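You operate a simulated robot arm through the tools that you are given. There is no shell and no other tool. Be economical: measure what you need, move in short steps, check, and stop when the job is done.

You are at the controls of a simulated two-armed robot. One attempt, no reset.

Task
Put one of the cream cylinders from the top of table 2 on the large green tile. Take the scoop and leave it on the middle shelf of the water cabinet. Take the folded teal cloth on the top of table 2 and put it away on the top of table 1. Push the white drawer shut. Carry the large tray with both arms and set it on the top of table 3. Take the yellow cup and leave it on the large yellow tile. Put the cream bead on the top of table 2 away on the top of table 1. Take the stack cover on the top of table 2 and put it away on the shelf 3 of the tall rack. Close the upper drawer of the low chest. The order is free. Set down upright: yellow cup.
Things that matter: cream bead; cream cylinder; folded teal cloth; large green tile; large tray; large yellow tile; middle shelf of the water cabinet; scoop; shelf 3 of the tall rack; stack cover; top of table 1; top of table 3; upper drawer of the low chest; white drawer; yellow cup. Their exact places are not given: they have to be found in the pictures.

The check looks at the end state, three seconds after you hand in, the way a careful person would. Anything else that was tipped, shoved, dropped, spilled or broken makes it a failure. A push-on lid holds only when it is set on centred and level and pressed home; a screw cap is set on level and turned clockwise until tight. Flat cloth is picked up by pressing the open fingertips on it (5 to 10 N) and closing them slowly along it; thin cloth reads only 2 to 8 mm in the jaws.

Robot
Two 7-joint arms with two-finger grippers on one trunk, on a base that drives. Base frame: it is fixed to the floor where the robot stands at the start and does not move with it; the origin is under the middle of the robot, x ahead of it, y to its left, z up; the surface under the hand at the start is at about z = 760. Readings come in mm, degrees, newtons and seconds.
The left shoulder is at the start at [78, 151, 938], the right one opposite. With the tool pointing down near the work surface each hand reaches from about 300 to 800 mm from the robot's upright axis, wherever it stands, measured 20 degrees to its own side. Places, roughly: cream bead (4x4x3 cm) [1200, 4700, 800]; cream cylinder (3x3x4 cm) [1100, 200, 800]; folded teal cloth (6x8x3 cm) [700, 2700, 800]; large green tile (9x9x1 cm) [1000, 0, 800]; large tray [500, 4750, 1000]; large yellow tile (9x9x1 cm) [700, 5400, 600]; middle shelf of the water cabinet (61x25 cm) [3960, 6220, 960]; scoop (16x7x5 cm) [1200, 2300, 800]; shelf 3 of the tall rack [-1800, 6500, 1200]; stack cover (47x33x13 cm) [1200, 4400, 800]; top of table 1 [4200, 2800, 800]; top of table 3 [-2100, 2500, 800]; upper drawer of the low chest [1600, 3500, 300]; white drawer [400, 3000, 800]; yellow cup (7x7x9 cm) [500, 5400, 600]. Payload 2.54 kg a hand.
The tool frame of a hand sits at the grasp point between the pads (the TCP): z along the fingers, y along the line on which they close. The tips reach 30 mm beyond it. The gripper opens to 116 mm. The gripper's body begins 95 mm behind the TCP.
Orientation is that of the tool frame in the base frame, as a unit quaternion [w, x, y, z]. With the fingers straight down and closing along the base's y, the tool's x points along the base's -x, its y along +y and its z along -z.

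Tools
- The arms move only by the tool apply_moves. It takes "left_targets", "right_targets" or both (then of equal length, played together; a hand with none holds still); each is a list of rows, each an object of numbers (a shift or turn left out is 0, a gripper value left out holds the last): "gripper": the opening, from 0 (shut) to 1 (fully open); "x", "y", "z": the shift along the tool's x, y, z in mm; "wx", "wy", "wz": the turn, a rotation vector about the tool's x, y, z in degrees. In form: [{"gripper": .., "x": .., "y": .., "z": .., "wx": .., "wy": .., "wz": ..}, ...]. A call has 1 to 12 rows; each row shifts and turns the commanded pose from where the row before left it, along the tool's axes as they then stand. A row lasts 0.2 s, in which the tool goes at most 50 mm and 8.6 degrees; a call with a longer step from one row to the next is refused whole, and so is a gripper value outside its range. A pose out of reach is approached as far as the arm can. The call stops where the force on the tool passes 40 N (or 10 N more than at its start, if that is more) or the arm is blocked; 0.2 s more then pass. The fingers move at their own pace (about 72 mm/s each) and stop on an object; they squeeze with about 39 N. The grip force told is the motor's: it shows also when the fingers shut on nothing. Time passes only in rows, and 0.2 s behind the last, so rows that do not move let the fingers close. It gives the time, the measured TCP pose, the force on the tool (base axes), the opening and the grip force at its end, in the units of the frame above (readings bear some noise), with the torque about the TCP (base axes, N m) and any sound that the robot's microphone picked up.
- Cameras (640 x 400 px; columns grow to the right, rows downward): "scene" is now at [158.3, 24.1, 1090.5]; the picture's right is [0.26, -0.97, 0.00], its down [-0.27, -0.07, -0.96] and it looks along [0.93, 0.25, -0.28] (base axes); focal length 292 px, centre (320, 200). "left" rides on the left gripper at [69, 15, -122] in its tool frame; the picture's right is [-0.21, 0.98, 0.00], its down [-0.83, -0.18, -0.53] and it looks along [-0.52, -0.12, 0.85] (tool axes); focal length 251 px, centre (320, 200). "right" rides on the right gripper at [69, -15, -122] in its tool frame; the picture's right is [0.22, 0.98, 0.00], its down [-0.83, 0.18, -0.53] and it looks along [-0.52, 0.12, 0.85] (tool axes); focal length 251 px, centre (320, 200).
- snapshot(camera): a new picture of that camera. The clock stands still meanwhile.
- move_column(by): slides the trunk up (or, below 0, down) by that many mm; the arms and the scene camera ride with it, the base frame stays. It gives what a move gives, with no picture.
- drive_base(legs): drives the robot by 1 to 6 legs, each [ahead, left, turn to the left] in mm, mm and degrees, along the robot's own axes; the way and the turn of a leg run together, so that a leg with both is an arc; at most 1500 mm and 180 degrees a leg. The arms and the cameras ride along, it lands a little off, and it stops where it bumps. It gives what a move gives.
- pan_tilt(pan, tilt): turns the head with the scene camera to pan (to the left, within 80 degrees either way) and tilt (down, from -29 to 69), counted from straight ahead of the robot. It gives what a move gives.
- measure_at(camera, pixels): for up to 12 pixels [column, row] of the newest picture of that camera ("zoom" is the newest enlarged one), the place [x, y, z] in the base frame of the surface seen there, good to about 2 mm. The clock stands still meanwhile.
- close_up(camera, box): a new picture of the part [left, top, right, bottom] of that camera's present view, enlarged. The clock stands still meanwhile.
- sign_off(): hands the job in; it is judged then, once.

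Work in short steps. Measure before you move; look again where a grasp or a placing could have gone wrong, and mend it. You have 145 turns and 190 pictures in all, those below and enlarged ones among them. Open the grippers and draw the arms clear of the work before you hand the job in, unless the task says otherwise; then end with one line.

The tools are called after ">>>" as name(argument=value, ...) on one line, values as JSON. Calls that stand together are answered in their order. apply_moves: Moves the arms, as the interface text tells. Its arguments: {"type":"object","properties":{"left_targets":{"type":"array"},"right_targets":{"type":"array"}},"required":[]} The other tools are called the same way: move_column (by) slides the trunk up or down; drive_base (legs) drives the base; pan_tilt (pan, tilt) turns the head that bears the scene camera; snapshot (camera) takes a picture; measure_at (camera, pixels) gives the place of the surface under pixels of a picture; close_up (camera, box) takes an enlarged picture of a part of a camera's view; sign_off () hands the job in.

At the start:

```text
time: 0.0
left_position: [475.8, 268.2, 1022.2]
left_tool_rot: [0.0, -0.001, 1.0, 0.0]
left_ft_force: [0.1, -0.7, -0.2]
left_torque: [-0.01, -0.02, -0.04]
left_opening: 115.9
left_finger_force: 0.1
right_position: [466.2, -118.0, 947.7]
right_tool_rot: [0.0, 0.0, 1.0, 0.0]
right_ft_force: [-0.4, 0.3, -0.2]
right_torque: [-0.01, -0.02, -0.01]
right_opening: 115.9
right_finger_force: 0.1
trunk travel left (down, up): [-175.0, 114.0]
robot x, y, heading: [2.0, -3.0, -0.3]
head pan, tilt: [14.8, 16.5]
```

scene: 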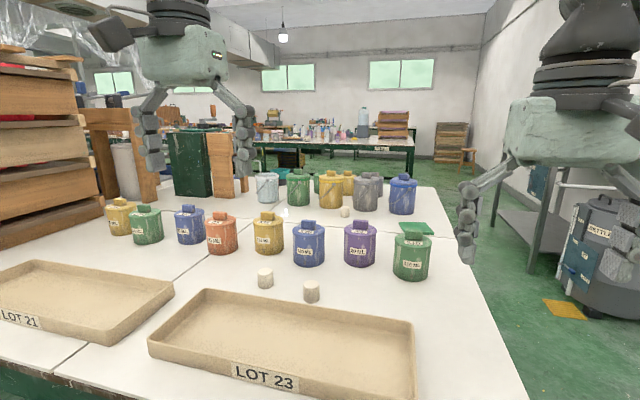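
right: 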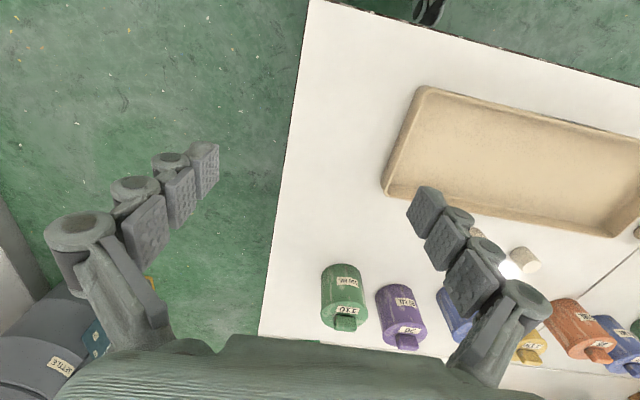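
left: 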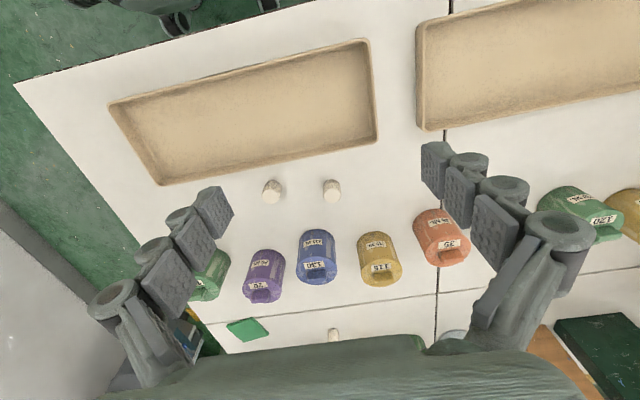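

The scene shows cream cylinders at (265,278), (311,291), (345,212) and the green tile at (416,228). I measure them first.

>>> measure_at(camera="scene", pixels=[[265, 271], [265, 281], [311, 283], [311, 295], [345, 209], [416, 228], [405, 225], [430, 232], [410, 240], [280, 345], [450, 300], [360, 240]])

>>> close_up(camera="scene", box=[220, 160, 480, 320])

```text
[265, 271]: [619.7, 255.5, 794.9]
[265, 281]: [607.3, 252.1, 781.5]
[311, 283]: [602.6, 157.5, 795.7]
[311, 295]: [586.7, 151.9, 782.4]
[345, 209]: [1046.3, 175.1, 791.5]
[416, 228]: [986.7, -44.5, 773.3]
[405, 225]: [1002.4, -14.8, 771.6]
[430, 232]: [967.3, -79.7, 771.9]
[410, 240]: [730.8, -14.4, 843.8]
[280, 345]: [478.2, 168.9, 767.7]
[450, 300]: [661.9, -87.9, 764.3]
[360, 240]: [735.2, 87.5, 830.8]
```

```text
2.46 times, centred on (350, 240) of scene
```

zoom: 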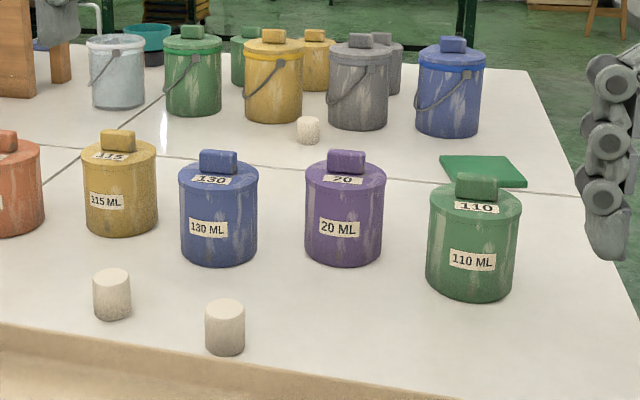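

Tile centre is about (987,-45,772), beyond reach from here. I look down at the table's front edge and around to see how close the base can get.

>>> pan_tilt(pan=0, tilt=65)

>>> snapshot(camera="scene")

>>> pan_tilt(pan=-50, tilt=30)

>>> snapshot(camera="scene")

>>> pan_tilt(pan=70, tilt=20)

>>> snapshot(camera="scene")

```text
time: 1.2
left_position: [476.2, 269.1, 1021.8]
left_tool_rot: [0.0, -0.001, 1.0, -0.001]
left_ft_force: [0.1, 0.4, 0.1]
left_torque: [-0.06, -0.02, 0.02]
left_opening: 116.1
left_finger_force: 0.1
right_position: [466.8, -118.0, 947.9]
right_tool_rot: [0.0, 0.001, 1.0, 0.0]
right_ft_force: [0.1, 0.2, -0.2]
right_torque: [0.0, -0.03, -0.01]
right_opening: 115.7
right_finger_force: 0.1
trunk travel left (down, up): [-175.0, 114.0]
robot x, y, heading: [4.6, 0.7, -0.0]
head pan, tilt: [0.0, 65.0]
```

```text
185 pictures are left
```

scene: 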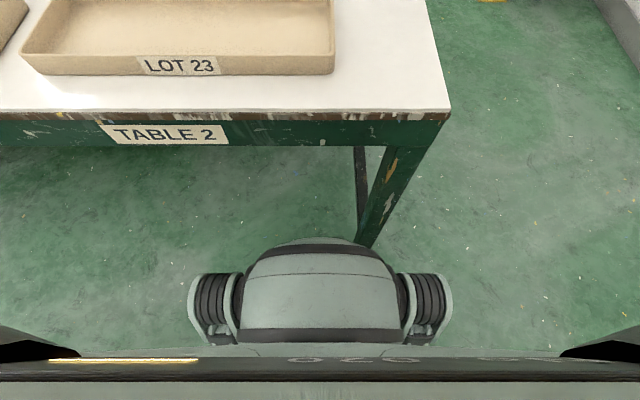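

```text
time: 2.3
left_position: [476.1, 268.8, 1022.6]
left_tool_rot: [0.0, -0.001, 1.0, 0.0]
left_ft_force: [0.1, 1.0, -0.6]
left_torque: [0.01, 0.02, 0.01]
left_opening: 116.2
left_finger_force: 0.0
right_position: [467.9, -117.7, 948.5]
right_tool_rot: [0.0, 0.0, 1.0, -0.001]
right_ft_force: [0.3, -0.3, -0.2]
right_torque: [0.03, -0.03, 0.0]
right_opening: 116.1
right_finger_force: 0.0
trunk travel left (down, up): [-175.0, 114.0]
robot x, y, heading: [-0.9, 3.5, -0.2]
head pan, tilt: [-50.0, 30.0]
```

```text
184 pictures are left
```

scene: 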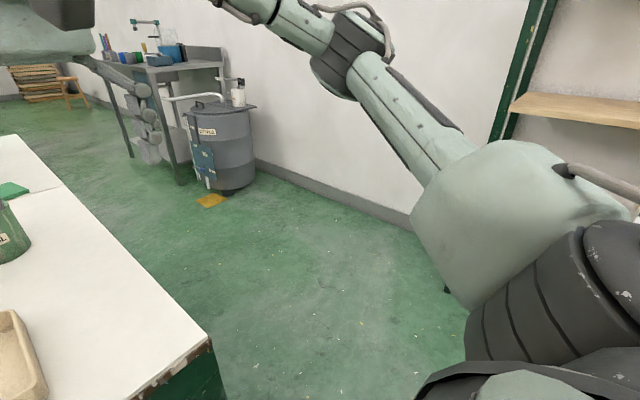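

```text
time: 4.3
left_position: [476.3, 268.7, 1021.9]
left_tool_rot: [0.0, -0.001, 1.0, 0.001]
left_ft_force: [-0.6, -0.1, 0.0]
left_torque: [0.02, 0.01, 0.01]
left_opening: 116.1
left_finger_force: 0.1
right_position: [467.2, -118.1, 947.7]
right_tool_rot: [0.0, 0.001, 1.0, -0.001]
right_ft_force: [0.5, -0.5, -0.6]
right_torque: [0.03, -0.02, 0.0]
right_opening: 116.2
right_finger_force: 0.0
trunk travel left (down, up): [-175.0, 114.0]
robot x, y, heading: [1.8, 0.3, 0.0]
head pan, tilt: [70.0, 20.0]
```

```text
183 pictures are left
```

scene: 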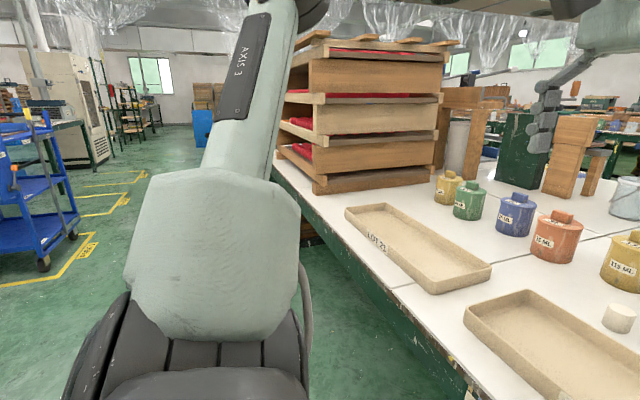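

There is free floor at the table's right-hand end, so I'll go round it to a station facing +y near the tile. First raise the right hand, then drive.

>>> apply_moves(right_targets=[{"z": -40}, {"z": -40}, {"z": 0}])

>>> drive_base(legs=[[-60, 0, 0], [0, -540, 0], [1000, 0, 0], [0, 0, 90]])

>>> pan_tilt(pan=0, tilt=45)

>>> snapshot(camera="scene")

```text
time: 5.1
left_position: [475.2, 268.4, 1022.4]
left_tool_rot: [-0.001, -0.001, 1.0, -0.001]
left_ft_force: [0.5, -1.3, 0.6]
left_torque: [0.02, -0.02, 0.01]
left_opening: 116.0
left_finger_force: 0.1
right_position: [466.6, -119.2, 1030.5]
right_tool_rot: [0.0, 0.001, 1.0, 0.0]
right_ft_force: [-1.0, -0.2, -0.1]
right_torque: [-0.04, 0.01, 0.01]
right_opening: 115.9
right_finger_force: 0.1
trunk travel left (down, up): [-175.0, 114.0]
robot x, y, heading: [-0.8, 1.3, 0.1]
head pan, tilt: [70.0, 20.0]
```

```text
time: 20.0
left_position: [683.3, -54.2, 1022.6]
left_tool_rot: [0.0, -0.698, 0.716, 0.0]
left_ft_force: [0.4, -0.4, 0.3]
left_torque: [0.01, 0.0, 0.01]
left_opening: 116.1
left_finger_force: 0.0
right_position: [1069.7, -74.2, 1030.0]
right_tool_rot: [0.0, -0.697, 0.717, 0.0]
right_ft_force: [0.3, 0.6, 0.2]
right_torque: [0.02, -0.03, -0.03]
right_opening: 116.1
right_finger_force: 0.0
trunk travel left (down, up): [-175.0, 114.0]
robot x, y, heading: [944.0, -537.7, 88.4]
head pan, tilt: [70.0, 20.0]
```

```text
time: 21.4
left_position: [682.2, -53.7, 1022.5]
left_tool_rot: [0.001, -0.699, 0.716, 0.0]
left_ft_force: [0.9, -0.2, -0.4]
left_torque: [-0.01, 0.02, -0.04]
left_opening: 115.6
left_finger_force: 0.1
right_position: [1070.3, -74.2, 1030.4]
right_tool_rot: [0.0, -0.697, 0.717, -0.001]
right_ft_force: [0.0, 0.3, 0.7]
right_torque: [0.03, -0.01, 0.0]
right_opening: 116.2
right_finger_force: 0.0
trunk travel left (down, up): [-175.0, 114.0]
robot x, y, heading: [938.9, -537.1, 88.7]
head pan, tilt: [0.0, 45.0]
```

```text
182 pictures are left
```

scene: 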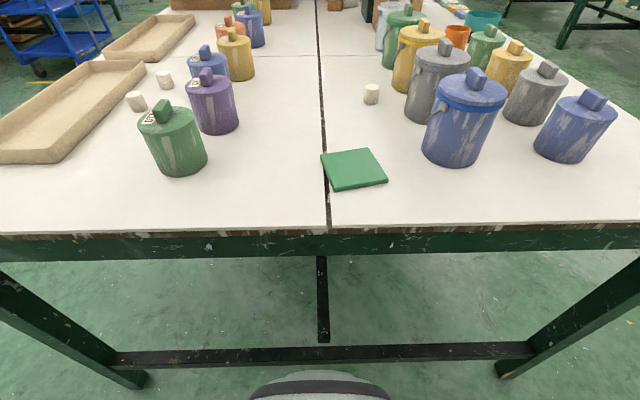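

Good station. Measure cylinder, tile and the neighbouring bucket tops.

>>> measure_at(camera="scene", pixels=[[371, 86], [371, 96], [371, 103], [354, 168], [326, 154], [372, 149], [388, 182], [333, 190], [467, 95], [440, 55], [424, 80], [330, 231]])

>>> close_up(camera="scene", box=[310, 60, 470, 200])

```text
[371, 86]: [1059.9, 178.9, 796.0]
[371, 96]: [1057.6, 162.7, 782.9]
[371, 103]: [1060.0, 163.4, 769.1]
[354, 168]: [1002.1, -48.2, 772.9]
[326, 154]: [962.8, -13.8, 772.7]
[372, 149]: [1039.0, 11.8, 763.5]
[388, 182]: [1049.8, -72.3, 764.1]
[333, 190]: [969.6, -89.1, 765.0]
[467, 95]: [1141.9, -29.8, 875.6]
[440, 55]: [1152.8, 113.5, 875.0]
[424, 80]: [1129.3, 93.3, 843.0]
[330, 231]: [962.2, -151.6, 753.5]
```

```text
2.86 times, centred on (390, 130) of scene
```

zoom: 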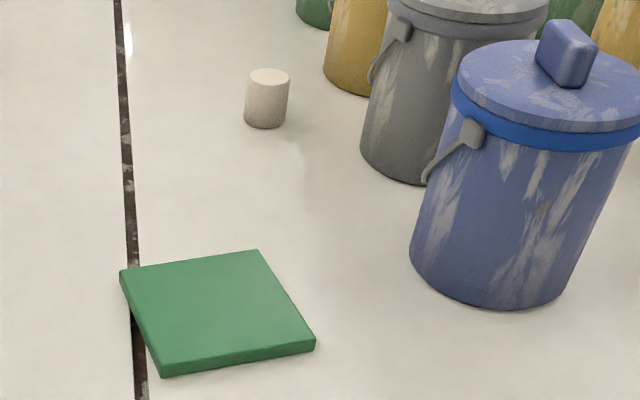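

Cylinder at (1060,177), top 796, table 764; tile centre ≈(1003,-42). Move the right hand above the cylinder and look with its camera.

>>> apply_moves(right_targets=[{"x": -42, "y": 3, "gripper": 0.45}, {"x": -42, "y": 3}, {"x": -42, "y": 3}, {"x": -42, "y": 3}, {"x": -42, "y": 3}, {"x": -41, "y": 1}, {"z": 40}, {"z": 40}, {"z": 40}, {"z": 0}])

>>> snapshot(camera="right")

```text
time: 23.6
left_position: [682.2, -55.2, 1022.4]
left_tool_rot: [0.0, -0.699, 0.715, 0.001]
left_ft_force: [0.1, 0.4, -0.7]
left_torque: [0.0, 0.01, -0.01]
left_opening: 115.9
left_finger_force: 0.1
right_position: [1060.0, 135.6, 909.1]
right_tool_rot: [0.0, -0.697, 0.717, 0.001]
right_ft_force: [1.4, 0.4, 0.4]
right_torque: [-0.05, 0.04, -0.01]
right_opening: 52.3
right_finger_force: 0.1
right hand out of reach, approached as far as the arm can: row 5, 6
trunk travel left (down, up): [-175.0, 114.0]
robot x, y, heading: [936.0, -537.8, 88.6]
head pan, tilt: [0.0, 45.0]
```

```text
180 pictures are left
```

right: 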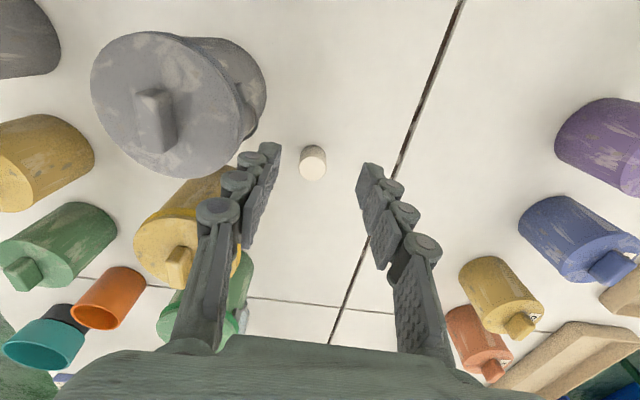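

Arm stopped short at y=136. I drive the base 60 mm nearer and measure with the hand camera.

>>> drive_base(legs=[[60, 0, 0]])

>>> snapshot(camera="right")

```text
time: 24.6
left_position: [686.6, 4.3, 1022.3]
left_tool_rot: [-0.001, -0.698, 0.717, 0.0]
left_ft_force: [0.4, -0.1, 0.1]
left_torque: [-0.05, 0.03, 0.0]
left_opening: 116.3
left_finger_force: 0.1
right_position: [1064.4, 192.9, 909.9]
right_tool_rot: [0.0, -0.696, 0.718, 0.0]
right_ft_force: [0.4, -0.1, -0.6]
right_torque: [-0.04, -0.02, 0.01]
right_opening: 52.2
right_finger_force: 0.0
trunk travel left (down, up): [-175.0, 114.0]
robot x, y, heading: [938.0, -476.7, 88.4]
head pan, tilt: [0.0, 45.0]
```

```text
179 pictures are left
```

right: 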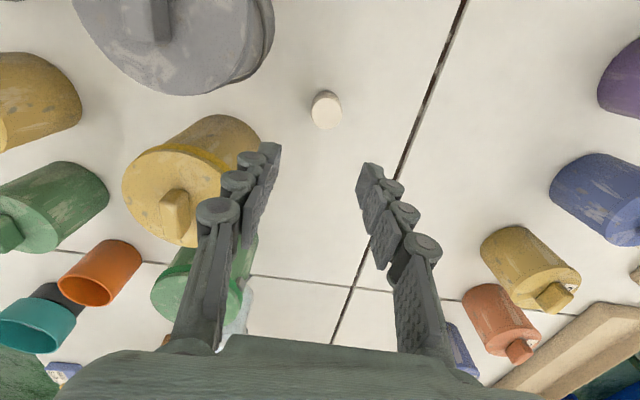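

>>> measure_at(camera="right", pixels=[[327, 111], [318, 108], [337, 108], [275, 70], [252, 140], [232, 130]])

```text
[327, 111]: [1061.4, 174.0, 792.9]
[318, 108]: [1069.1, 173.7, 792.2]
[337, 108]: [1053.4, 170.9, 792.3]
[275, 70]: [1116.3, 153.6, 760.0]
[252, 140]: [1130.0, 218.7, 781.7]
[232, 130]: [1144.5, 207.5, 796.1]
```

Cylinder centre ≈(1061,174). Shift back 19 mm, descend to z≈797 and close.

>>> apply_moves(right_targets=[{"x": 19, "y": 2.5}, {"z": 40}, {"z": 40}, {"z": 31}, {"z": 0}, {"gripper": 0.0}, {}, {}, {}])

>>> snapshot(camera="right")

```text
time: 26.6
left_position: [685.8, 3.5, 1022.8]
left_tool_rot: [0.0, -0.699, 0.716, -0.001]
left_ft_force: [-0.3, 0.6, 0.4]
left_torque: [-0.02, -0.02, 0.0]
left_opening: 116.0
left_finger_force: 0.0
right_position: [1060.7, 173.4, 796.7]
right_tool_rot: [0.0, -0.696, 0.718, 0.0]
right_ft_force: [1.2, 0.2, 0.0]
right_torque: [-0.01, 0.02, -0.02]
right_opening: 28.2
right_finger_force: 39.3
trunk travel left (down, up): [-175.0, 114.0]
robot x, y, heading: [938.3, -478.9, 88.5]
head pan, tilt: [0.0, 45.0]
```

```text
178 pictures are left
```

right: 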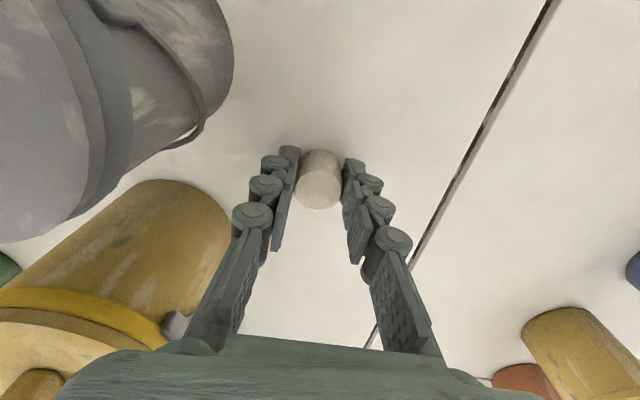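

Held at 28 mm. Lift, move over the tile centre (1005,-41) and set down.

>>> apply_moves(right_targets=[{"z": -45}, {"z": -45}, {"y": 48}, {"x": 45}, {"x": 45}, {"x": 45}, {"x": 45}, {"x": 36, "y": 2}, {"z": 40}, {"z": 25}, {}])

>>> snapshot(camera="right")

```text
time: 29.0
left_position: [685.5, 4.6, 1022.7]
left_tool_rot: [0.001, -0.698, 0.716, 0.0]
left_ft_force: [-0.1, -0.2, 0.8]
left_torque: [0.02, -0.02, 0.03]
left_opening: 115.9
left_finger_force: 0.1
right_position: [1006.3, -38.8, 825.1]
right_tool_rot: [0.0, -0.697, 0.717, 0.0]
right_ft_force: [-0.1, 0.5, -0.6]
right_torque: [0.03, -0.01, -0.02]
right_opening: 28.4
right_finger_force: 39.3
trunk travel left (down, up): [-175.0, 114.0]
robot x, y, heading: [937.7, -482.6, 88.5]
head pan, tilt: [0.0, 45.0]
```

```text
177 pictures are left
```

right: 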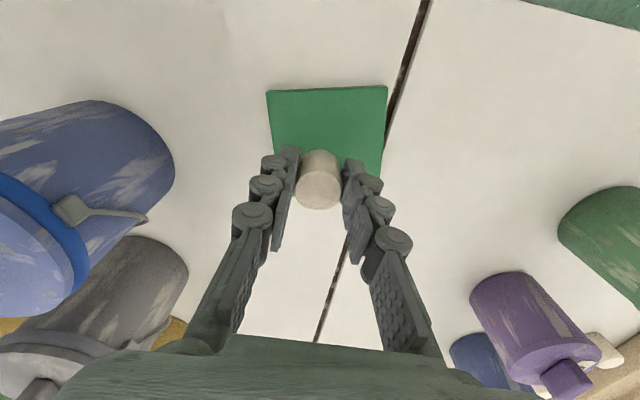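

Check tile corners against the held cylinder before lowering.

>>> measure_at(camera="right", pixels=[[269, 93], [385, 88], [380, 172], [277, 150], [320, 190]])

```text
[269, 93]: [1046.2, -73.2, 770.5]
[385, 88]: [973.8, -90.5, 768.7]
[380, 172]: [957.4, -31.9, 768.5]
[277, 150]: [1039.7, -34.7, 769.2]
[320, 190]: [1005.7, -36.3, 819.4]
```

Tile centre ≈(1001,-40); nearly over it. Lower to contact and release.

>>> apply_moves(right_targets=[{"y": 4, "z": 14}, {"z": 3}, {"gripper": 0.4}, {}, {}, {"z": -45}, {"z": -45}, {"z": -45}, {}])

>>> snapshot(camera="scene")

```text
time: 31.0
left_position: [685.9, 3.1, 1023.1]
left_tool_rot: [0.0, -0.698, 0.716, 0.0]
left_ft_force: [0.0, -0.3, -0.6]
left_torque: [0.02, 0.03, -0.02]
left_opening: 115.9
left_finger_force: 0.1
right_position: [1001.1, -42.0, 937.3]
right_tool_rot: [0.0, -0.697, 0.717, -0.001]
right_ft_force: [0.7, 0.5, -0.7]
right_torque: [0.04, 0.01, 0.02]
right_opening: 46.2
right_finger_force: 0.1
trunk travel left (down, up): [-175.0, 114.0]
robot x, y, heading: [938.2, -480.8, 88.5]
head pan, tilt: [0.0, 45.0]
```

```text
176 pictures are left
```

scene: 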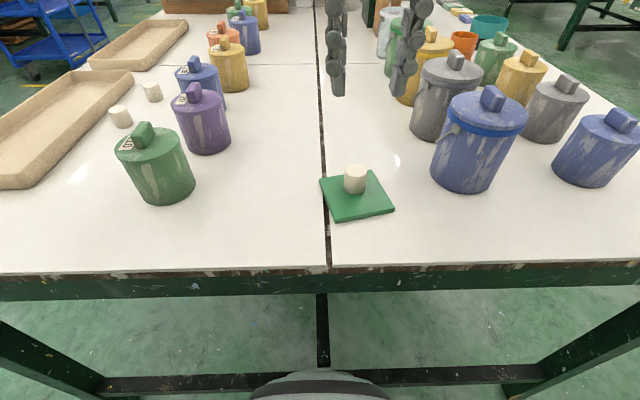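

Cylinder stands on the tile. I raise the right hand, back off and look toward the east side of the table.

>>> apply_moves(right_targets=[{"z": -45}, {"z": -45, "gripper": 1.0}, {"x": 20, "y": -40}, {}])

>>> drive_base(legs=[[-250, 0, 0]])

>>> pan_tilt(pan=-35, tilt=12)

>>> snapshot(camera="scene")

```text
time: 32.0
left_position: [686.4, 3.2, 1022.7]
left_tool_rot: [0.0, -0.698, 0.716, 0.0]
left_ft_force: [0.0, -0.3, -0.4]
left_torque: [-0.01, 0.03, 0.01]
left_opening: 116.1
left_finger_force: 0.0
right_position: [1038.9, -63.4, 1031.7]
right_tool_rot: [0.001, -0.697, 0.717, 0.0]
right_ft_force: [0.0, -0.3, 0.5]
right_torque: [0.01, 0.01, 0.01]
right_opening: 115.9
right_finger_force: 0.0
trunk travel left (down, up): [-175.0, 114.0]
robot x, y, heading: [939.4, -481.9, 88.6]
head pan, tilt: [0.0, 45.0]
```

```text
time: 33.8
left_position: [678.1, -244.9, 1022.9]
left_tool_rot: [0.0, -0.698, 0.716, 0.002]
left_ft_force: [0.6, -0.2, -0.6]
left_torque: [0.04, 0.02, 0.03]
left_opening: 116.0
left_finger_force: 0.0
right_position: [1032.0, -312.4, 1030.3]
right_tool_rot: [0.0, -0.697, 0.717, 0.0]
right_ft_force: [-0.1, 0.1, 0.6]
right_torque: [0.04, 0.01, 0.0]
right_opening: 116.0
right_finger_force: 0.1
trunk travel left (down, up): [-175.0, 114.0]
robot x, y, heading: [935.4, -725.8, 88.5]
head pan, tilt: [0.0, 45.0]
```

```text
time: 34.8
left_position: [678.4, -244.9, 1022.5]
left_tool_rot: [0.0, -0.698, 0.716, 0.0]
left_ft_force: [-0.8, -0.9, 0.0]
left_torque: [0.0, 0.0, 0.0]
left_opening: 115.9
left_finger_force: 0.0
right_position: [1033.4, -311.4, 1030.5]
right_tool_rot: [0.0, -0.697, 0.717, 0.0]
right_ft_force: [0.3, -0.2, -0.4]
right_torque: [0.0, -0.01, 0.03]
right_opening: 116.0
right_finger_force: 0.0
trunk travel left (down, up): [-175.0, 114.0]
robot x, y, heading: [935.0, -728.7, 88.6]
head pan, tilt: [-35.0, 12.0]
```

```text
175 pictures are left
```

scene: 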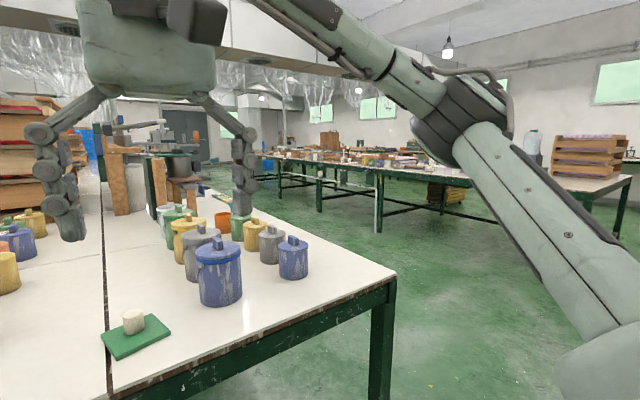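

Open floor east of table 2. Measure table 2's corner and table 1's near edge.

>>> measure_at(camera="scene", pixels=[[396, 278], [300, 220], [260, 200], [470, 187], [380, 176], [275, 160], [430, 197], [600, 200], [320, 200]])

```text
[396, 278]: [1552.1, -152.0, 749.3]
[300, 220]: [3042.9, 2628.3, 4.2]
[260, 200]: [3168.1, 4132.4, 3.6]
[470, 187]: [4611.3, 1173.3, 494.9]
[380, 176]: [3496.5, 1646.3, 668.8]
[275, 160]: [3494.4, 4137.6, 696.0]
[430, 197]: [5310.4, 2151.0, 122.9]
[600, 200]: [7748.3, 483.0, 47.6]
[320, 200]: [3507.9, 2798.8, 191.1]
```

Aisle x≈1552–3490 is clear. Drive down it to about (2080, 2250), look around there.

>>> drive_base(legs=[[0, 0, 1.4], [0, -1150, 0], [1500, 0, 0], [1480, 0, 0]])

>>> pan_tilt(pan=70, tilt=25)

>>> snapshot(camera="scene")

>>> pan_tilt(pan=0, tilt=20)

>>> snapshot(camera="scene")

>>> pan_tilt(pan=-70, tilt=15)

>>> snapshot(camera="scene")

```text
time: 41.8
left_position: [1335.3, -249.7, 1024.1]
left_tool_rot: [0.0, -0.702, 0.712, 0.0]
left_ft_force: [-0.3, 0.3, 0.3]
left_torque: [0.01, -0.01, -0.01]
left_opening: 115.9
left_finger_force: 0.0
right_position: [1689.9, -311.9, 1030.9]
right_tool_rot: [-0.001, -0.702, 0.712, 0.0]
right_ft_force: [-0.1, 0.0, 0.3]
right_torque: [0.02, -0.02, 0.01]
right_opening: 116.1
right_finger_force: 0.1
trunk travel left (down, up): [-175.0, 114.0]
robot x, y, heading: [1594.0, -729.0, 89.4]
head pan, tilt: [-35.0, 12.0]
stopped in leg 2: the robot was blocked; the commanded pose is now the measured one
```

```text
time: 43.6
left_position: [1336.7, -248.9, 1023.2]
left_tool_rot: [0.0, -0.703, 0.711, 0.0]
left_ft_force: [-0.1, -0.1, 0.5]
left_torque: [0.01, 0.03, 0.04]
left_opening: 115.8
left_finger_force: 0.0
right_position: [1691.4, -311.6, 1031.3]
right_tool_rot: [-0.002, -0.701, 0.713, 0.001]
right_ft_force: [0.0, 0.1, 0.1]
right_torque: [0.0, 0.0, -0.06]
right_opening: 116.2
right_finger_force: 0.1
trunk travel left (down, up): [-175.0, 114.0]
robot x, y, heading: [1596.8, -727.4, 89.4]
head pan, tilt: [70.0, 25.0]
```

```text
174 pictures are left
```

scene: 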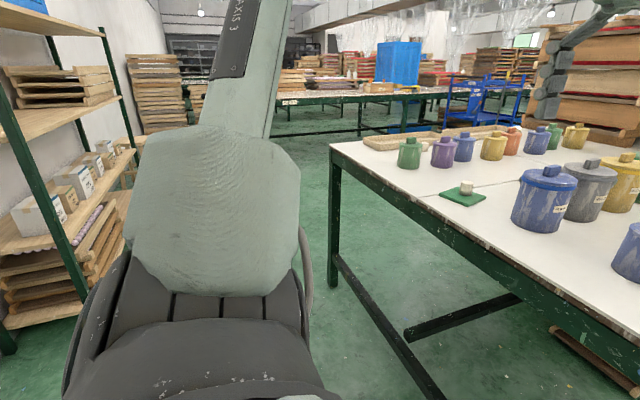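

```text
time: 45.0
left_position: [1335.9, -249.6, 1023.4]
left_tool_rot: [-0.001, -0.702, 0.712, 0.0]
left_ft_force: [-0.3, 0.8, -0.4]
left_torque: [-0.01, -0.03, 0.01]
left_opening: 116.1
left_finger_force: 0.0
right_position: [1689.6, -310.5, 1030.1]
right_tool_rot: [0.0, -0.701, 0.713, 0.002]
right_ft_force: [0.1, -0.8, 0.4]
right_torque: [0.0, 0.0, -0.02]
right_opening: 116.1
right_finger_force: 0.1
trunk travel left (down, up): [-175.0, 114.0]
robot x, y, heading: [1597.8, -727.1, 89.3]
head pan, tilt: [0.0, 20.0]
```

```text
173 pictures are left
```

scene: 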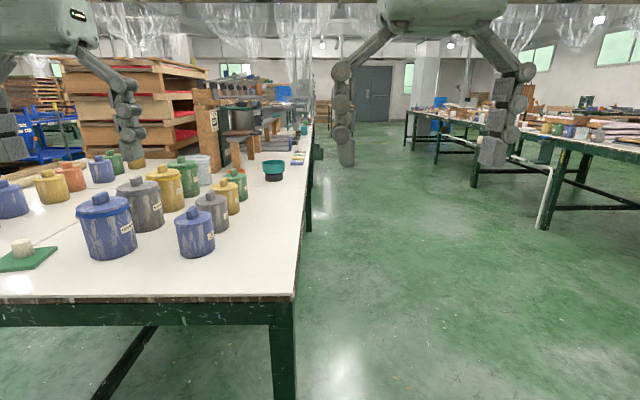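

```text
time: 46.5
left_position: [1337.1, -250.3, 1022.3]
left_tool_rot: [0.0, -0.702, 0.712, 0.0]
left_ft_force: [-0.2, 0.1, -0.4]
left_torque: [0.03, -0.02, -0.01]
left_opening: 116.2
left_finger_force: 0.1
right_position: [1690.5, -311.2, 1032.5]
right_tool_rot: [0.0, -0.702, 0.713, 0.001]
right_ft_force: [0.9, 0.0, 0.6]
right_torque: [0.04, -0.03, -0.02]
right_opening: 116.2
right_finger_force: 0.0
trunk travel left (down, up): [-175.0, 114.0]
robot x, y, heading: [1596.6, -726.0, 89.3]
head pan, tilt: [-70.0, 15.0]
```

```text
172 pictures are left
```

scene: 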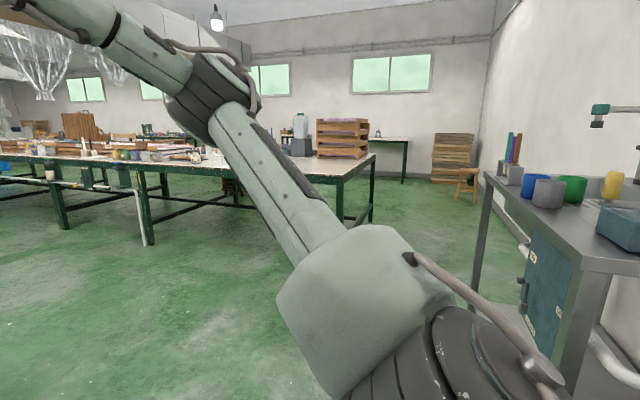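

The base touched the grey vat/bench on the right. Measure the bench corner and the floor beyond.

>>> measure_at(camera="scene", pixels=[[487, 172], [565, 270], [548, 185], [478, 280], [500, 245], [590, 270], [530, 330]])

>>> drive_base(legs=[[0, 60, 0]])

>>> pan_tilt(pan=-79, tilt=48)

>>> snapshot(camera="scene")

```text
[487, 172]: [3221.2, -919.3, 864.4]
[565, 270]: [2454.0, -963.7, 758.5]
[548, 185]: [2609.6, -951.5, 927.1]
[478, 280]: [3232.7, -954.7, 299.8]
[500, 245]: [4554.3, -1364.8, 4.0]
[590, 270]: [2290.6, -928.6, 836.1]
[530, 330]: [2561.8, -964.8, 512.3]
```

```text
time: 47.7
left_position: [1278.3, -249.1, 1024.0]
left_tool_rot: [0.001, -0.702, 0.712, 0.001]
left_ft_force: [0.0, 0.5, -0.4]
left_torque: [0.02, -0.03, 0.0]
left_opening: 116.0
left_finger_force: 0.0
right_position: [1632.1, -309.0, 1031.2]
right_tool_rot: [0.0, -0.701, 0.713, 0.001]
right_ft_force: [0.0, -0.2, -0.6]
right_torque: [-0.02, -0.06, -0.01]
right_opening: 115.9
right_finger_force: 0.1
trunk travel left (down, up): [-175.0, 114.0]
robot x, y, heading: [1538.8, -726.7, 89.5]
head pan, tilt: [-70.0, 15.0]
```

```text
time: 48.7
left_position: [1279.2, -247.8, 1023.2]
left_tool_rot: [0.0, -0.701, 0.713, 0.001]
left_ft_force: [0.0, 0.5, -0.5]
left_torque: [0.0, 0.01, 0.0]
left_opening: 116.2
left_finger_force: 0.1
right_position: [1633.7, -309.7, 1031.4]
right_tool_rot: [0.0, -0.702, 0.712, 0.001]
right_ft_force: [-0.7, 0.1, -0.1]
right_torque: [0.0, 0.0, -0.01]
right_opening: 116.0
right_finger_force: 0.0
trunk travel left (down, up): [-175.0, 114.0]
robot x, y, heading: [1540.5, -725.0, 89.4]
head pan, tilt: [-79.0, 48.0]
```

```text
171 pictures are left
```

scene: 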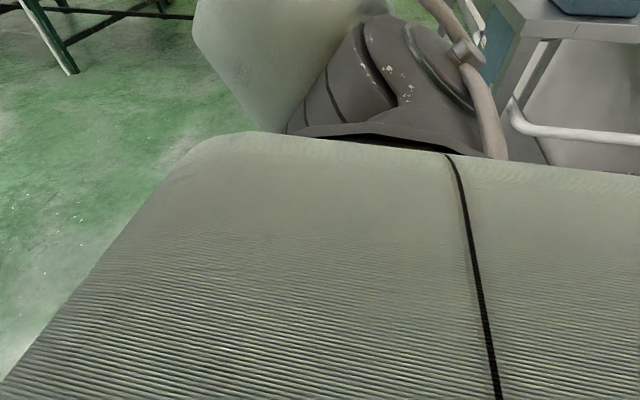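

Move north to y≈-470 (as close as I was to the table before), then pass right in steps.

>>> drive_base(legs=[[255, 0, 0], [0, -620, 0]])

```text
time: 56.6
left_position: [1908.1, -5.6, 1023.5]
left_tool_rot: [0.001, -0.703, 0.711, 0.001]
left_ft_force: [-1.0, 0.8, -0.2]
left_torque: [-0.01, -0.02, 0.02]
left_opening: 116.2
left_finger_force: 0.1
right_position: [2262.1, -65.6, 1032.0]
right_tool_rot: [0.0, -0.702, 0.712, 0.001]
right_ft_force: [-0.3, -0.4, 0.0]
right_torque: [-0.02, -0.02, 0.0]
right_opening: 116.1
right_finger_force: 0.2
trunk travel left (down, up): [-175.0, 114.0]
robot x, y, heading: [2172.0, -482.8, 89.2]
head pan, tilt: [-79.0, 48.0]
```

Clear. Drive north to y≈2300 and turn to face the table.

>>> drive_base(legs=[[1390, 0, 0.8], [1390, 0, 0], [0, 0, 90]])

>>> pan_tilt(pan=0, tilt=28)

>>> snapshot(camera="scene")

>>> pan_tilt(pan=-55, tilt=25)

>>> snapshot(camera="scene")

```text
time: 73.9
left_position: [1771.2, 2022.4, 1023.8]
left_tool_rot: [0.001, 1.0, -0.016, -0.001]
left_ft_force: [-0.1, -1.3, 0.4]
left_torque: [0.03, 0.01, 0.03]
left_opening: 115.9
left_finger_force: 0.0
right_position: [1839.3, 2375.9, 1031.2]
right_tool_rot: [0.001, 1.0, -0.018, 0.0]
right_ft_force: [0.6, -1.2, -0.4]
right_torque: [-0.01, 0.0, 0.03]
right_opening: 115.9
right_finger_force: 0.1
trunk travel left (down, up): [-175.0, 114.0]
robot x, y, heading: [2255.4, 2274.3, 178.1]
head pan, tilt: [-79.0, 48.0]
```

```text
time: 75.5
left_position: [1770.7, 2022.1, 1023.2]
left_tool_rot: [0.0, 1.0, -0.016, -0.001]
left_ft_force: [-0.8, -0.9, 0.3]
left_torque: [-0.03, 0.0, 0.0]
left_opening: 116.2
left_finger_force: 0.1
right_position: [1839.3, 2376.1, 1030.7]
right_tool_rot: [0.002, 1.0, -0.018, 0.001]
right_ft_force: [0.0, 0.3, 0.6]
right_torque: [-0.01, -0.02, -0.02]
right_opening: 116.2
right_finger_force: 0.0
trunk travel left (down, up): [-175.0, 114.0]
robot x, y, heading: [2255.7, 2275.0, 178.3]
head pan, tilt: [0.0, 28.0]
```

```text
170 pictures are left
```

scene: 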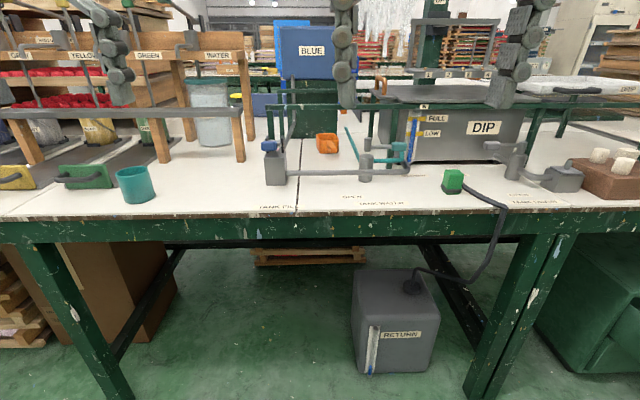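

```text
time: 76.7
left_position: [1771.8, 2022.4, 1022.7]
left_tool_rot: [0.001, 1.0, -0.017, -0.001]
left_ft_force: [1.3, -0.2, 0.9]
left_torque: [0.02, -0.01, 0.0]
left_opening: 115.9
left_finger_force: 0.0
right_position: [1839.1, 2375.6, 1031.6]
right_tool_rot: [0.0, 1.0, -0.017, -0.001]
right_ft_force: [0.8, 1.3, 0.2]
right_torque: [-0.04, 0.02, -0.01]
right_opening: 116.0
right_finger_force: 0.0
trunk travel left (down, up): [-175.0, 114.0]
robot x, y, heading: [2253.4, 2277.5, 178.3]
head pan, tilt: [-55.0, 25.0]
```

```text
169 pictures are left
```

scene: 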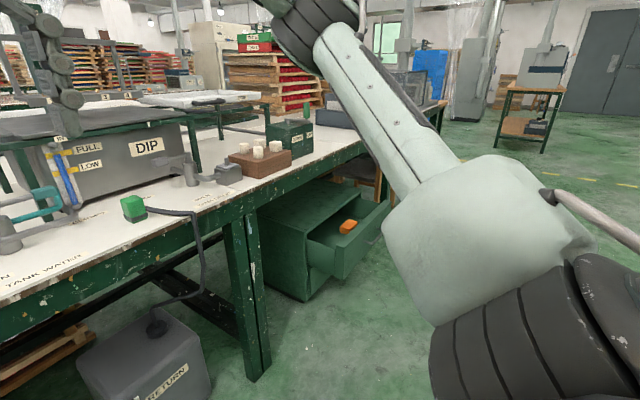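

Orange scoop at (327,142) behind a low pipe; the open green drawer of the low chest is right. Zoom on the scoop region and measure heights.

>>> pan_tilt(pan=0, tilt=28)

>>> close_up(camera="scene", box=[230, 70, 430, 215])

>>> measure_at(camera="scene", pixels=[[327, 142], [318, 138], [336, 150], [275, 170], [268, 147], [330, 177], [366, 165], [380, 105], [500, 110], [320, 213], [403, 153], [290, 120]])

```text
time: 77.9
left_position: [1771.0, 2022.3, 1023.5]
left_tool_rot: [0.0, 1.0, -0.016, -0.001]
left_ft_force: [0.7, -0.5, 0.5]
left_torque: [-0.02, 0.03, -0.02]
left_opening: 115.8
left_finger_force: 0.1
right_position: [1838.2, 2375.9, 1031.0]
right_tool_rot: [0.001, 1.0, -0.017, 0.0]
right_ft_force: [-0.5, 0.0, 0.9]
right_torque: [-0.01, -0.02, -0.01]
right_opening: 116.0
right_finger_force: 0.0
trunk travel left (down, up): [-175.0, 114.0]
robot x, y, heading: [2253.0, 2275.4, 178.1]
head pan, tilt: [0.0, 28.0]
```

```text
2.76 times, centred on (330, 142) of scene
```

zoom: 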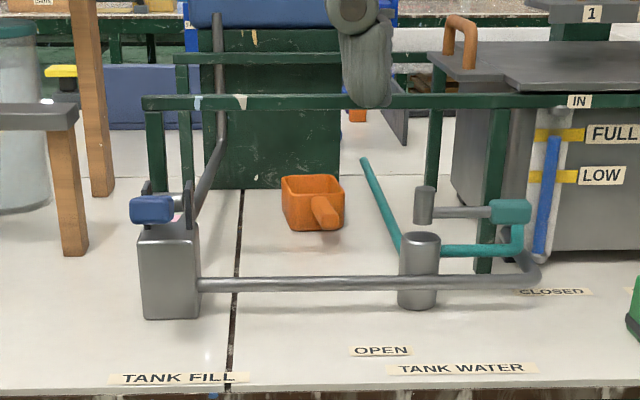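

```text
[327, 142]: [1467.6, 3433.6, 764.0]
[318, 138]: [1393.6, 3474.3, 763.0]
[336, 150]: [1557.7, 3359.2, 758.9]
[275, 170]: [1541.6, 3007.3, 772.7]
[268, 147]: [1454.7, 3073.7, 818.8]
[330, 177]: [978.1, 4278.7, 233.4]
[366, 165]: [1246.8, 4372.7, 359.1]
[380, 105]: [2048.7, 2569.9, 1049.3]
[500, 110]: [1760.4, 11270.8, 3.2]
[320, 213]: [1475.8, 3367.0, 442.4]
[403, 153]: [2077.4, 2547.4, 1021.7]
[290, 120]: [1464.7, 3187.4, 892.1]
```

measure_at refers to the older snapshot; use the zoom instead.

>>> measure_at(camera="zoom", pixels=[[312, 178], [290, 182], [336, 182], [320, 203], [326, 222], [290, 225], [320, 284], [240, 102], [400, 102], [498, 180], [215, 20], [170, 260]])

```text
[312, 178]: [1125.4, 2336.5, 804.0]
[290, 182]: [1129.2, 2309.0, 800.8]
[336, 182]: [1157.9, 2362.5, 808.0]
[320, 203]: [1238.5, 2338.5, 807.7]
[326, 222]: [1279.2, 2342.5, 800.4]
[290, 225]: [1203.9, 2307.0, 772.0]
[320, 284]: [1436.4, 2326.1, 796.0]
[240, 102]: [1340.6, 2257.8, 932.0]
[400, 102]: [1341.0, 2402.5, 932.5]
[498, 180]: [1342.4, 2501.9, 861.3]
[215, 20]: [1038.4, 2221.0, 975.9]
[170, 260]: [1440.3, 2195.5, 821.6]
```

Scoop: bowl x1125–1210, handle to 1285, y≈2338, z≈803; a green bar stands in front at x=1341, z=932. I raise both hands, approach the table, then look with the right hand camera.

>>> apply_moves(left_targets=[{"z": -40}, {"z": -40}, {"x": 40}, {"x": 40}], right_targets=[{"z": -40}, {"z": -40}, {}, {}])

>>> drive_base(legs=[[0, 60, 1.8], [345, 0, 0]])

>>> snapshot(camera="right")

>>> snapshot(camera="scene")

```text
time: 78.9
left_position: [1854.1, 2020.0, 1105.1]
left_tool_rot: [0.0, 1.0, -0.017, -0.001]
left_ft_force: [1.1, 0.0, -0.2]
left_torque: [0.0, 0.03, -0.01]
left_opening: 116.1
left_finger_force: 0.1
right_position: [1839.2, 2374.7, 1110.2]
right_tool_rot: [0.001, 1.0, -0.017, -0.001]
right_ft_force: [-0.8, -0.8, -0.5]
right_torque: [0.0, 0.01, 0.02]
right_opening: 116.0
right_finger_force: 0.1
trunk travel left (down, up): [-175.0, 114.0]
robot x, y, heading: [2255.3, 2275.4, 178.4]
head pan, tilt: [0.0, 28.0]
```

```text
time: 82.0
left_position: [1514.4, 1945.6, 1104.4]
left_tool_rot: [0.0, 1.0, -0.001, -0.001]
left_ft_force: [-0.7, -0.6, 0.7]
left_torque: [-0.04, -0.01, -0.02]
left_opening: 116.0
left_finger_force: 0.1
right_position: [1490.1, 2301.8, 1111.8]
right_tool_rot: [0.001, 1.0, -0.002, 0.0]
right_ft_force: [-0.7, -0.1, -0.6]
right_torque: [-0.01, -0.03, -0.02]
right_opening: 115.9
right_finger_force: 0.1
trunk travel left (down, up): [-175.0, 114.0]
robot x, y, heading: [1911.9, 2214.3, 180.3]
head pan, tilt: [0.0, 28.0]
```

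```text
167 pictures are left
```

right: 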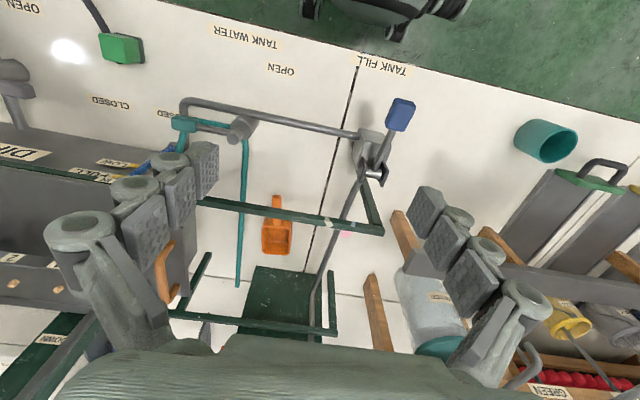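

```text
166 pictures are left
```

scene: 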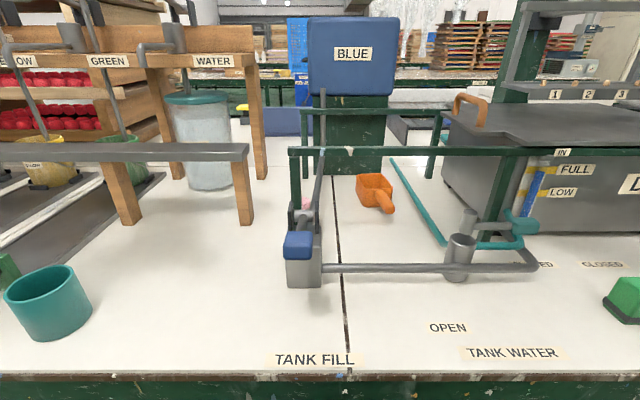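

From the right camera the scoop handle is at (277,206), bowl (277,237), between front and rear bars. Measure it.

>>> measure_at(camera="right", pixels=[[277, 200], [277, 212], [264, 238], [290, 238], [277, 250], [290, 215], [330, 222], [260, 320], [328, 300], [243, 190], [241, 270], [340, 235]])

```text
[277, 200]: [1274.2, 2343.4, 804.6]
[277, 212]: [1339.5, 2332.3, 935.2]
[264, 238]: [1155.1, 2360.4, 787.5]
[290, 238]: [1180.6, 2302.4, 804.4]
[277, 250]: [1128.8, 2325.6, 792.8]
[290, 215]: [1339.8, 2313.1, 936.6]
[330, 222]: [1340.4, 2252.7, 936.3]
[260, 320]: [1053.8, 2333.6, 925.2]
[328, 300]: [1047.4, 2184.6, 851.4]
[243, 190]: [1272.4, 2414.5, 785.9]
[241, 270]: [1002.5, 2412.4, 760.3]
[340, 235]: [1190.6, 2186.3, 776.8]
```

Handle at about (1240,2339,805). Move above it at z≈1000 with opening ~60 mm, then check clearance to the bar.

>>> apply_moves(right_targets=[{"x": -43, "y": -6, "z": 10, "gripper": 0.5}, {"x": -43, "y": -6, "z": 20}, {"x": -43, "y": -6, "z": 20}, {"x": -43, "y": -6, "z": 20}, {"x": -43, "y": -6, "z": 20}, {"x": -42, "y": -6, "z": 20}, {}])

>>> snapshot(camera="right")

>>> snapshot(camera="scene")

```text
time: 83.6
left_position: [1515.4, 1946.6, 1103.4]
left_tool_rot: [0.0, 1.0, -0.001, 0.0]
left_ft_force: [-0.3, 0.3, -0.4]
left_torque: [0.02, -0.01, 0.01]
left_opening: 116.2
left_finger_force: 0.1
right_position: [1231.9, 2337.8, 997.9]
right_tool_rot: [-0.001, 1.0, -0.001, 0.0]
right_ft_force: [0.6, -0.8, 0.6]
right_torque: [-0.02, 0.0, -0.02]
right_opening: 58.1
right_finger_force: 0.1
trunk travel left (down, up): [-175.0, 114.0]
robot x, y, heading: [1905.5, 2213.3, 179.8]
head pan, tilt: [0.0, 28.0]
```

```text
165 pictures are left
```

right: 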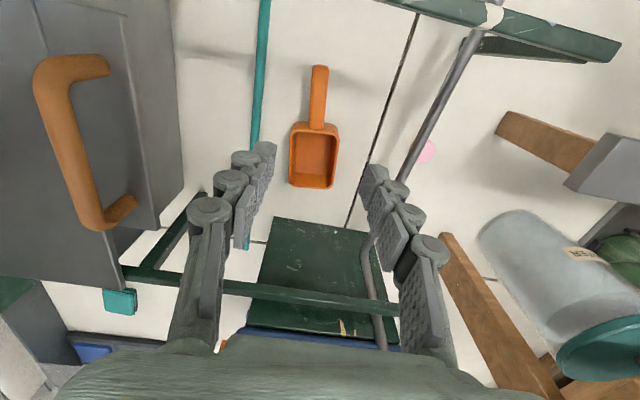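

```text
164 pictures are left
```

scene: 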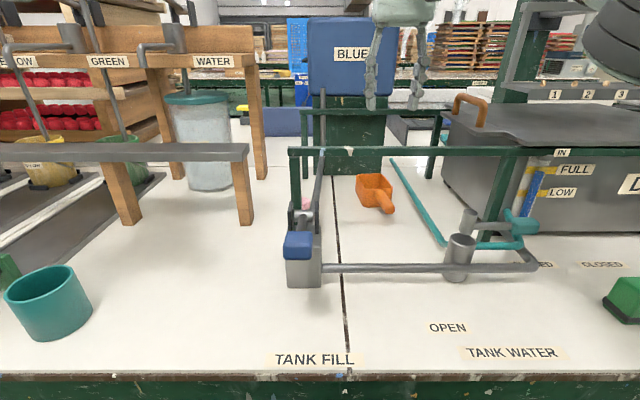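

Measure the handle from this view, and the front bar's near edge.

>>> measure_at(camera="right", pixels=[[320, 72], [318, 100], [317, 118], [311, 100], [326, 100], [441, 15], [440, 90], [258, 100], [315, 160]])

```text
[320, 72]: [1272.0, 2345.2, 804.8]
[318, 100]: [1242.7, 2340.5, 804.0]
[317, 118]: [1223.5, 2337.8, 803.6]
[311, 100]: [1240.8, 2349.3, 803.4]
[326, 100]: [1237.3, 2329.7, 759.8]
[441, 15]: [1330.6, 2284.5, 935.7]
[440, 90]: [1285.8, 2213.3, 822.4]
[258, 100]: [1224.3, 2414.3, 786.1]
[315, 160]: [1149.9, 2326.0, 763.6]
```

Align 8° with the handle and descend to z≈800, in two stages.

>>> apply_moves(right_targets=[{"x": 4, "y": -2, "wz": -8}, {"z": 40}, {"z": 40}, {"z": 40}, {"z": 40}, {}])

>>> snapshot(camera="right")

```text
time: 85.0
left_position: [1515.2, 1946.3, 1104.7]
left_tool_rot: [0.0, 1.0, -0.001, -0.001]
left_ft_force: [0.3, 0.1, -0.2]
left_torque: [-0.01, 0.01, 0.02]
left_opening: 115.8
left_finger_force: 0.1
right_position: [1234.4, 2340.6, 841.6]
right_tool_rot: [0.0, 0.998, 0.069, 0.0]
right_ft_force: [0.2, -0.3, 0.1]
right_torque: [-0.03, -0.03, 0.0]
right_opening: 57.8
right_finger_force: 0.0
trunk travel left (down, up): [-175.0, 114.0]
robot x, y, heading: [1910.4, 2213.6, 180.2]
head pan, tilt: [0.0, 28.0]
```

```text
163 pictures are left
```

right: 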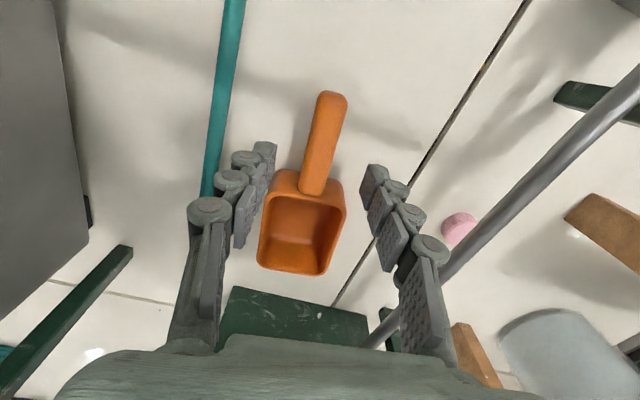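

Handle is between the fingertips. Descend 41 mm and close.

>>> apply_moves(right_targets=[{"z": 25}, {"z": 15}, {"gripper": 0.0}, {}, {}, {}, {}])

>>> snapshot(camera="right")

```text
time: 86.6
left_position: [1515.4, 1947.2, 1104.3]
left_tool_rot: [0.001, 1.0, -0.001, -0.001]
left_ft_force: [-1.0, 0.3, -0.3]
left_torque: [0.0, -0.01, -0.03]
left_opening: 116.0
left_finger_force: 0.0
right_position: [1236.1, 2340.3, 802.3]
right_tool_rot: [0.001, 0.998, 0.068, 0.0]
right_ft_force: [-0.2, 0.9, 0.1]
right_torque: [-0.04, 0.07, 0.02]
right_opening: 18.0
right_finger_force: 39.3
trunk travel left (down, up): [-175.0, 114.0]
robot x, y, heading: [1903.9, 2217.6, 179.9]
head pan, tilt: [0.0, 28.0]
```

```text
162 pictures are left
```

right: 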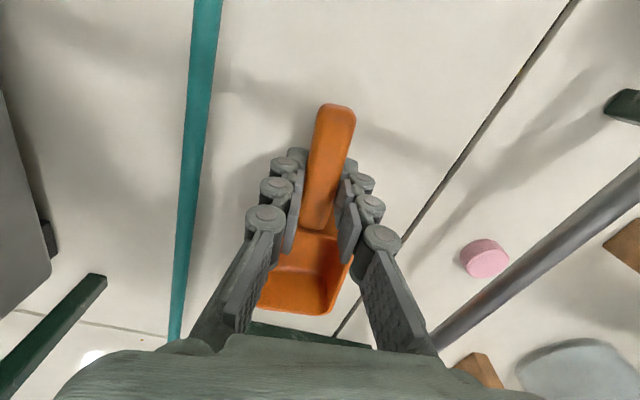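

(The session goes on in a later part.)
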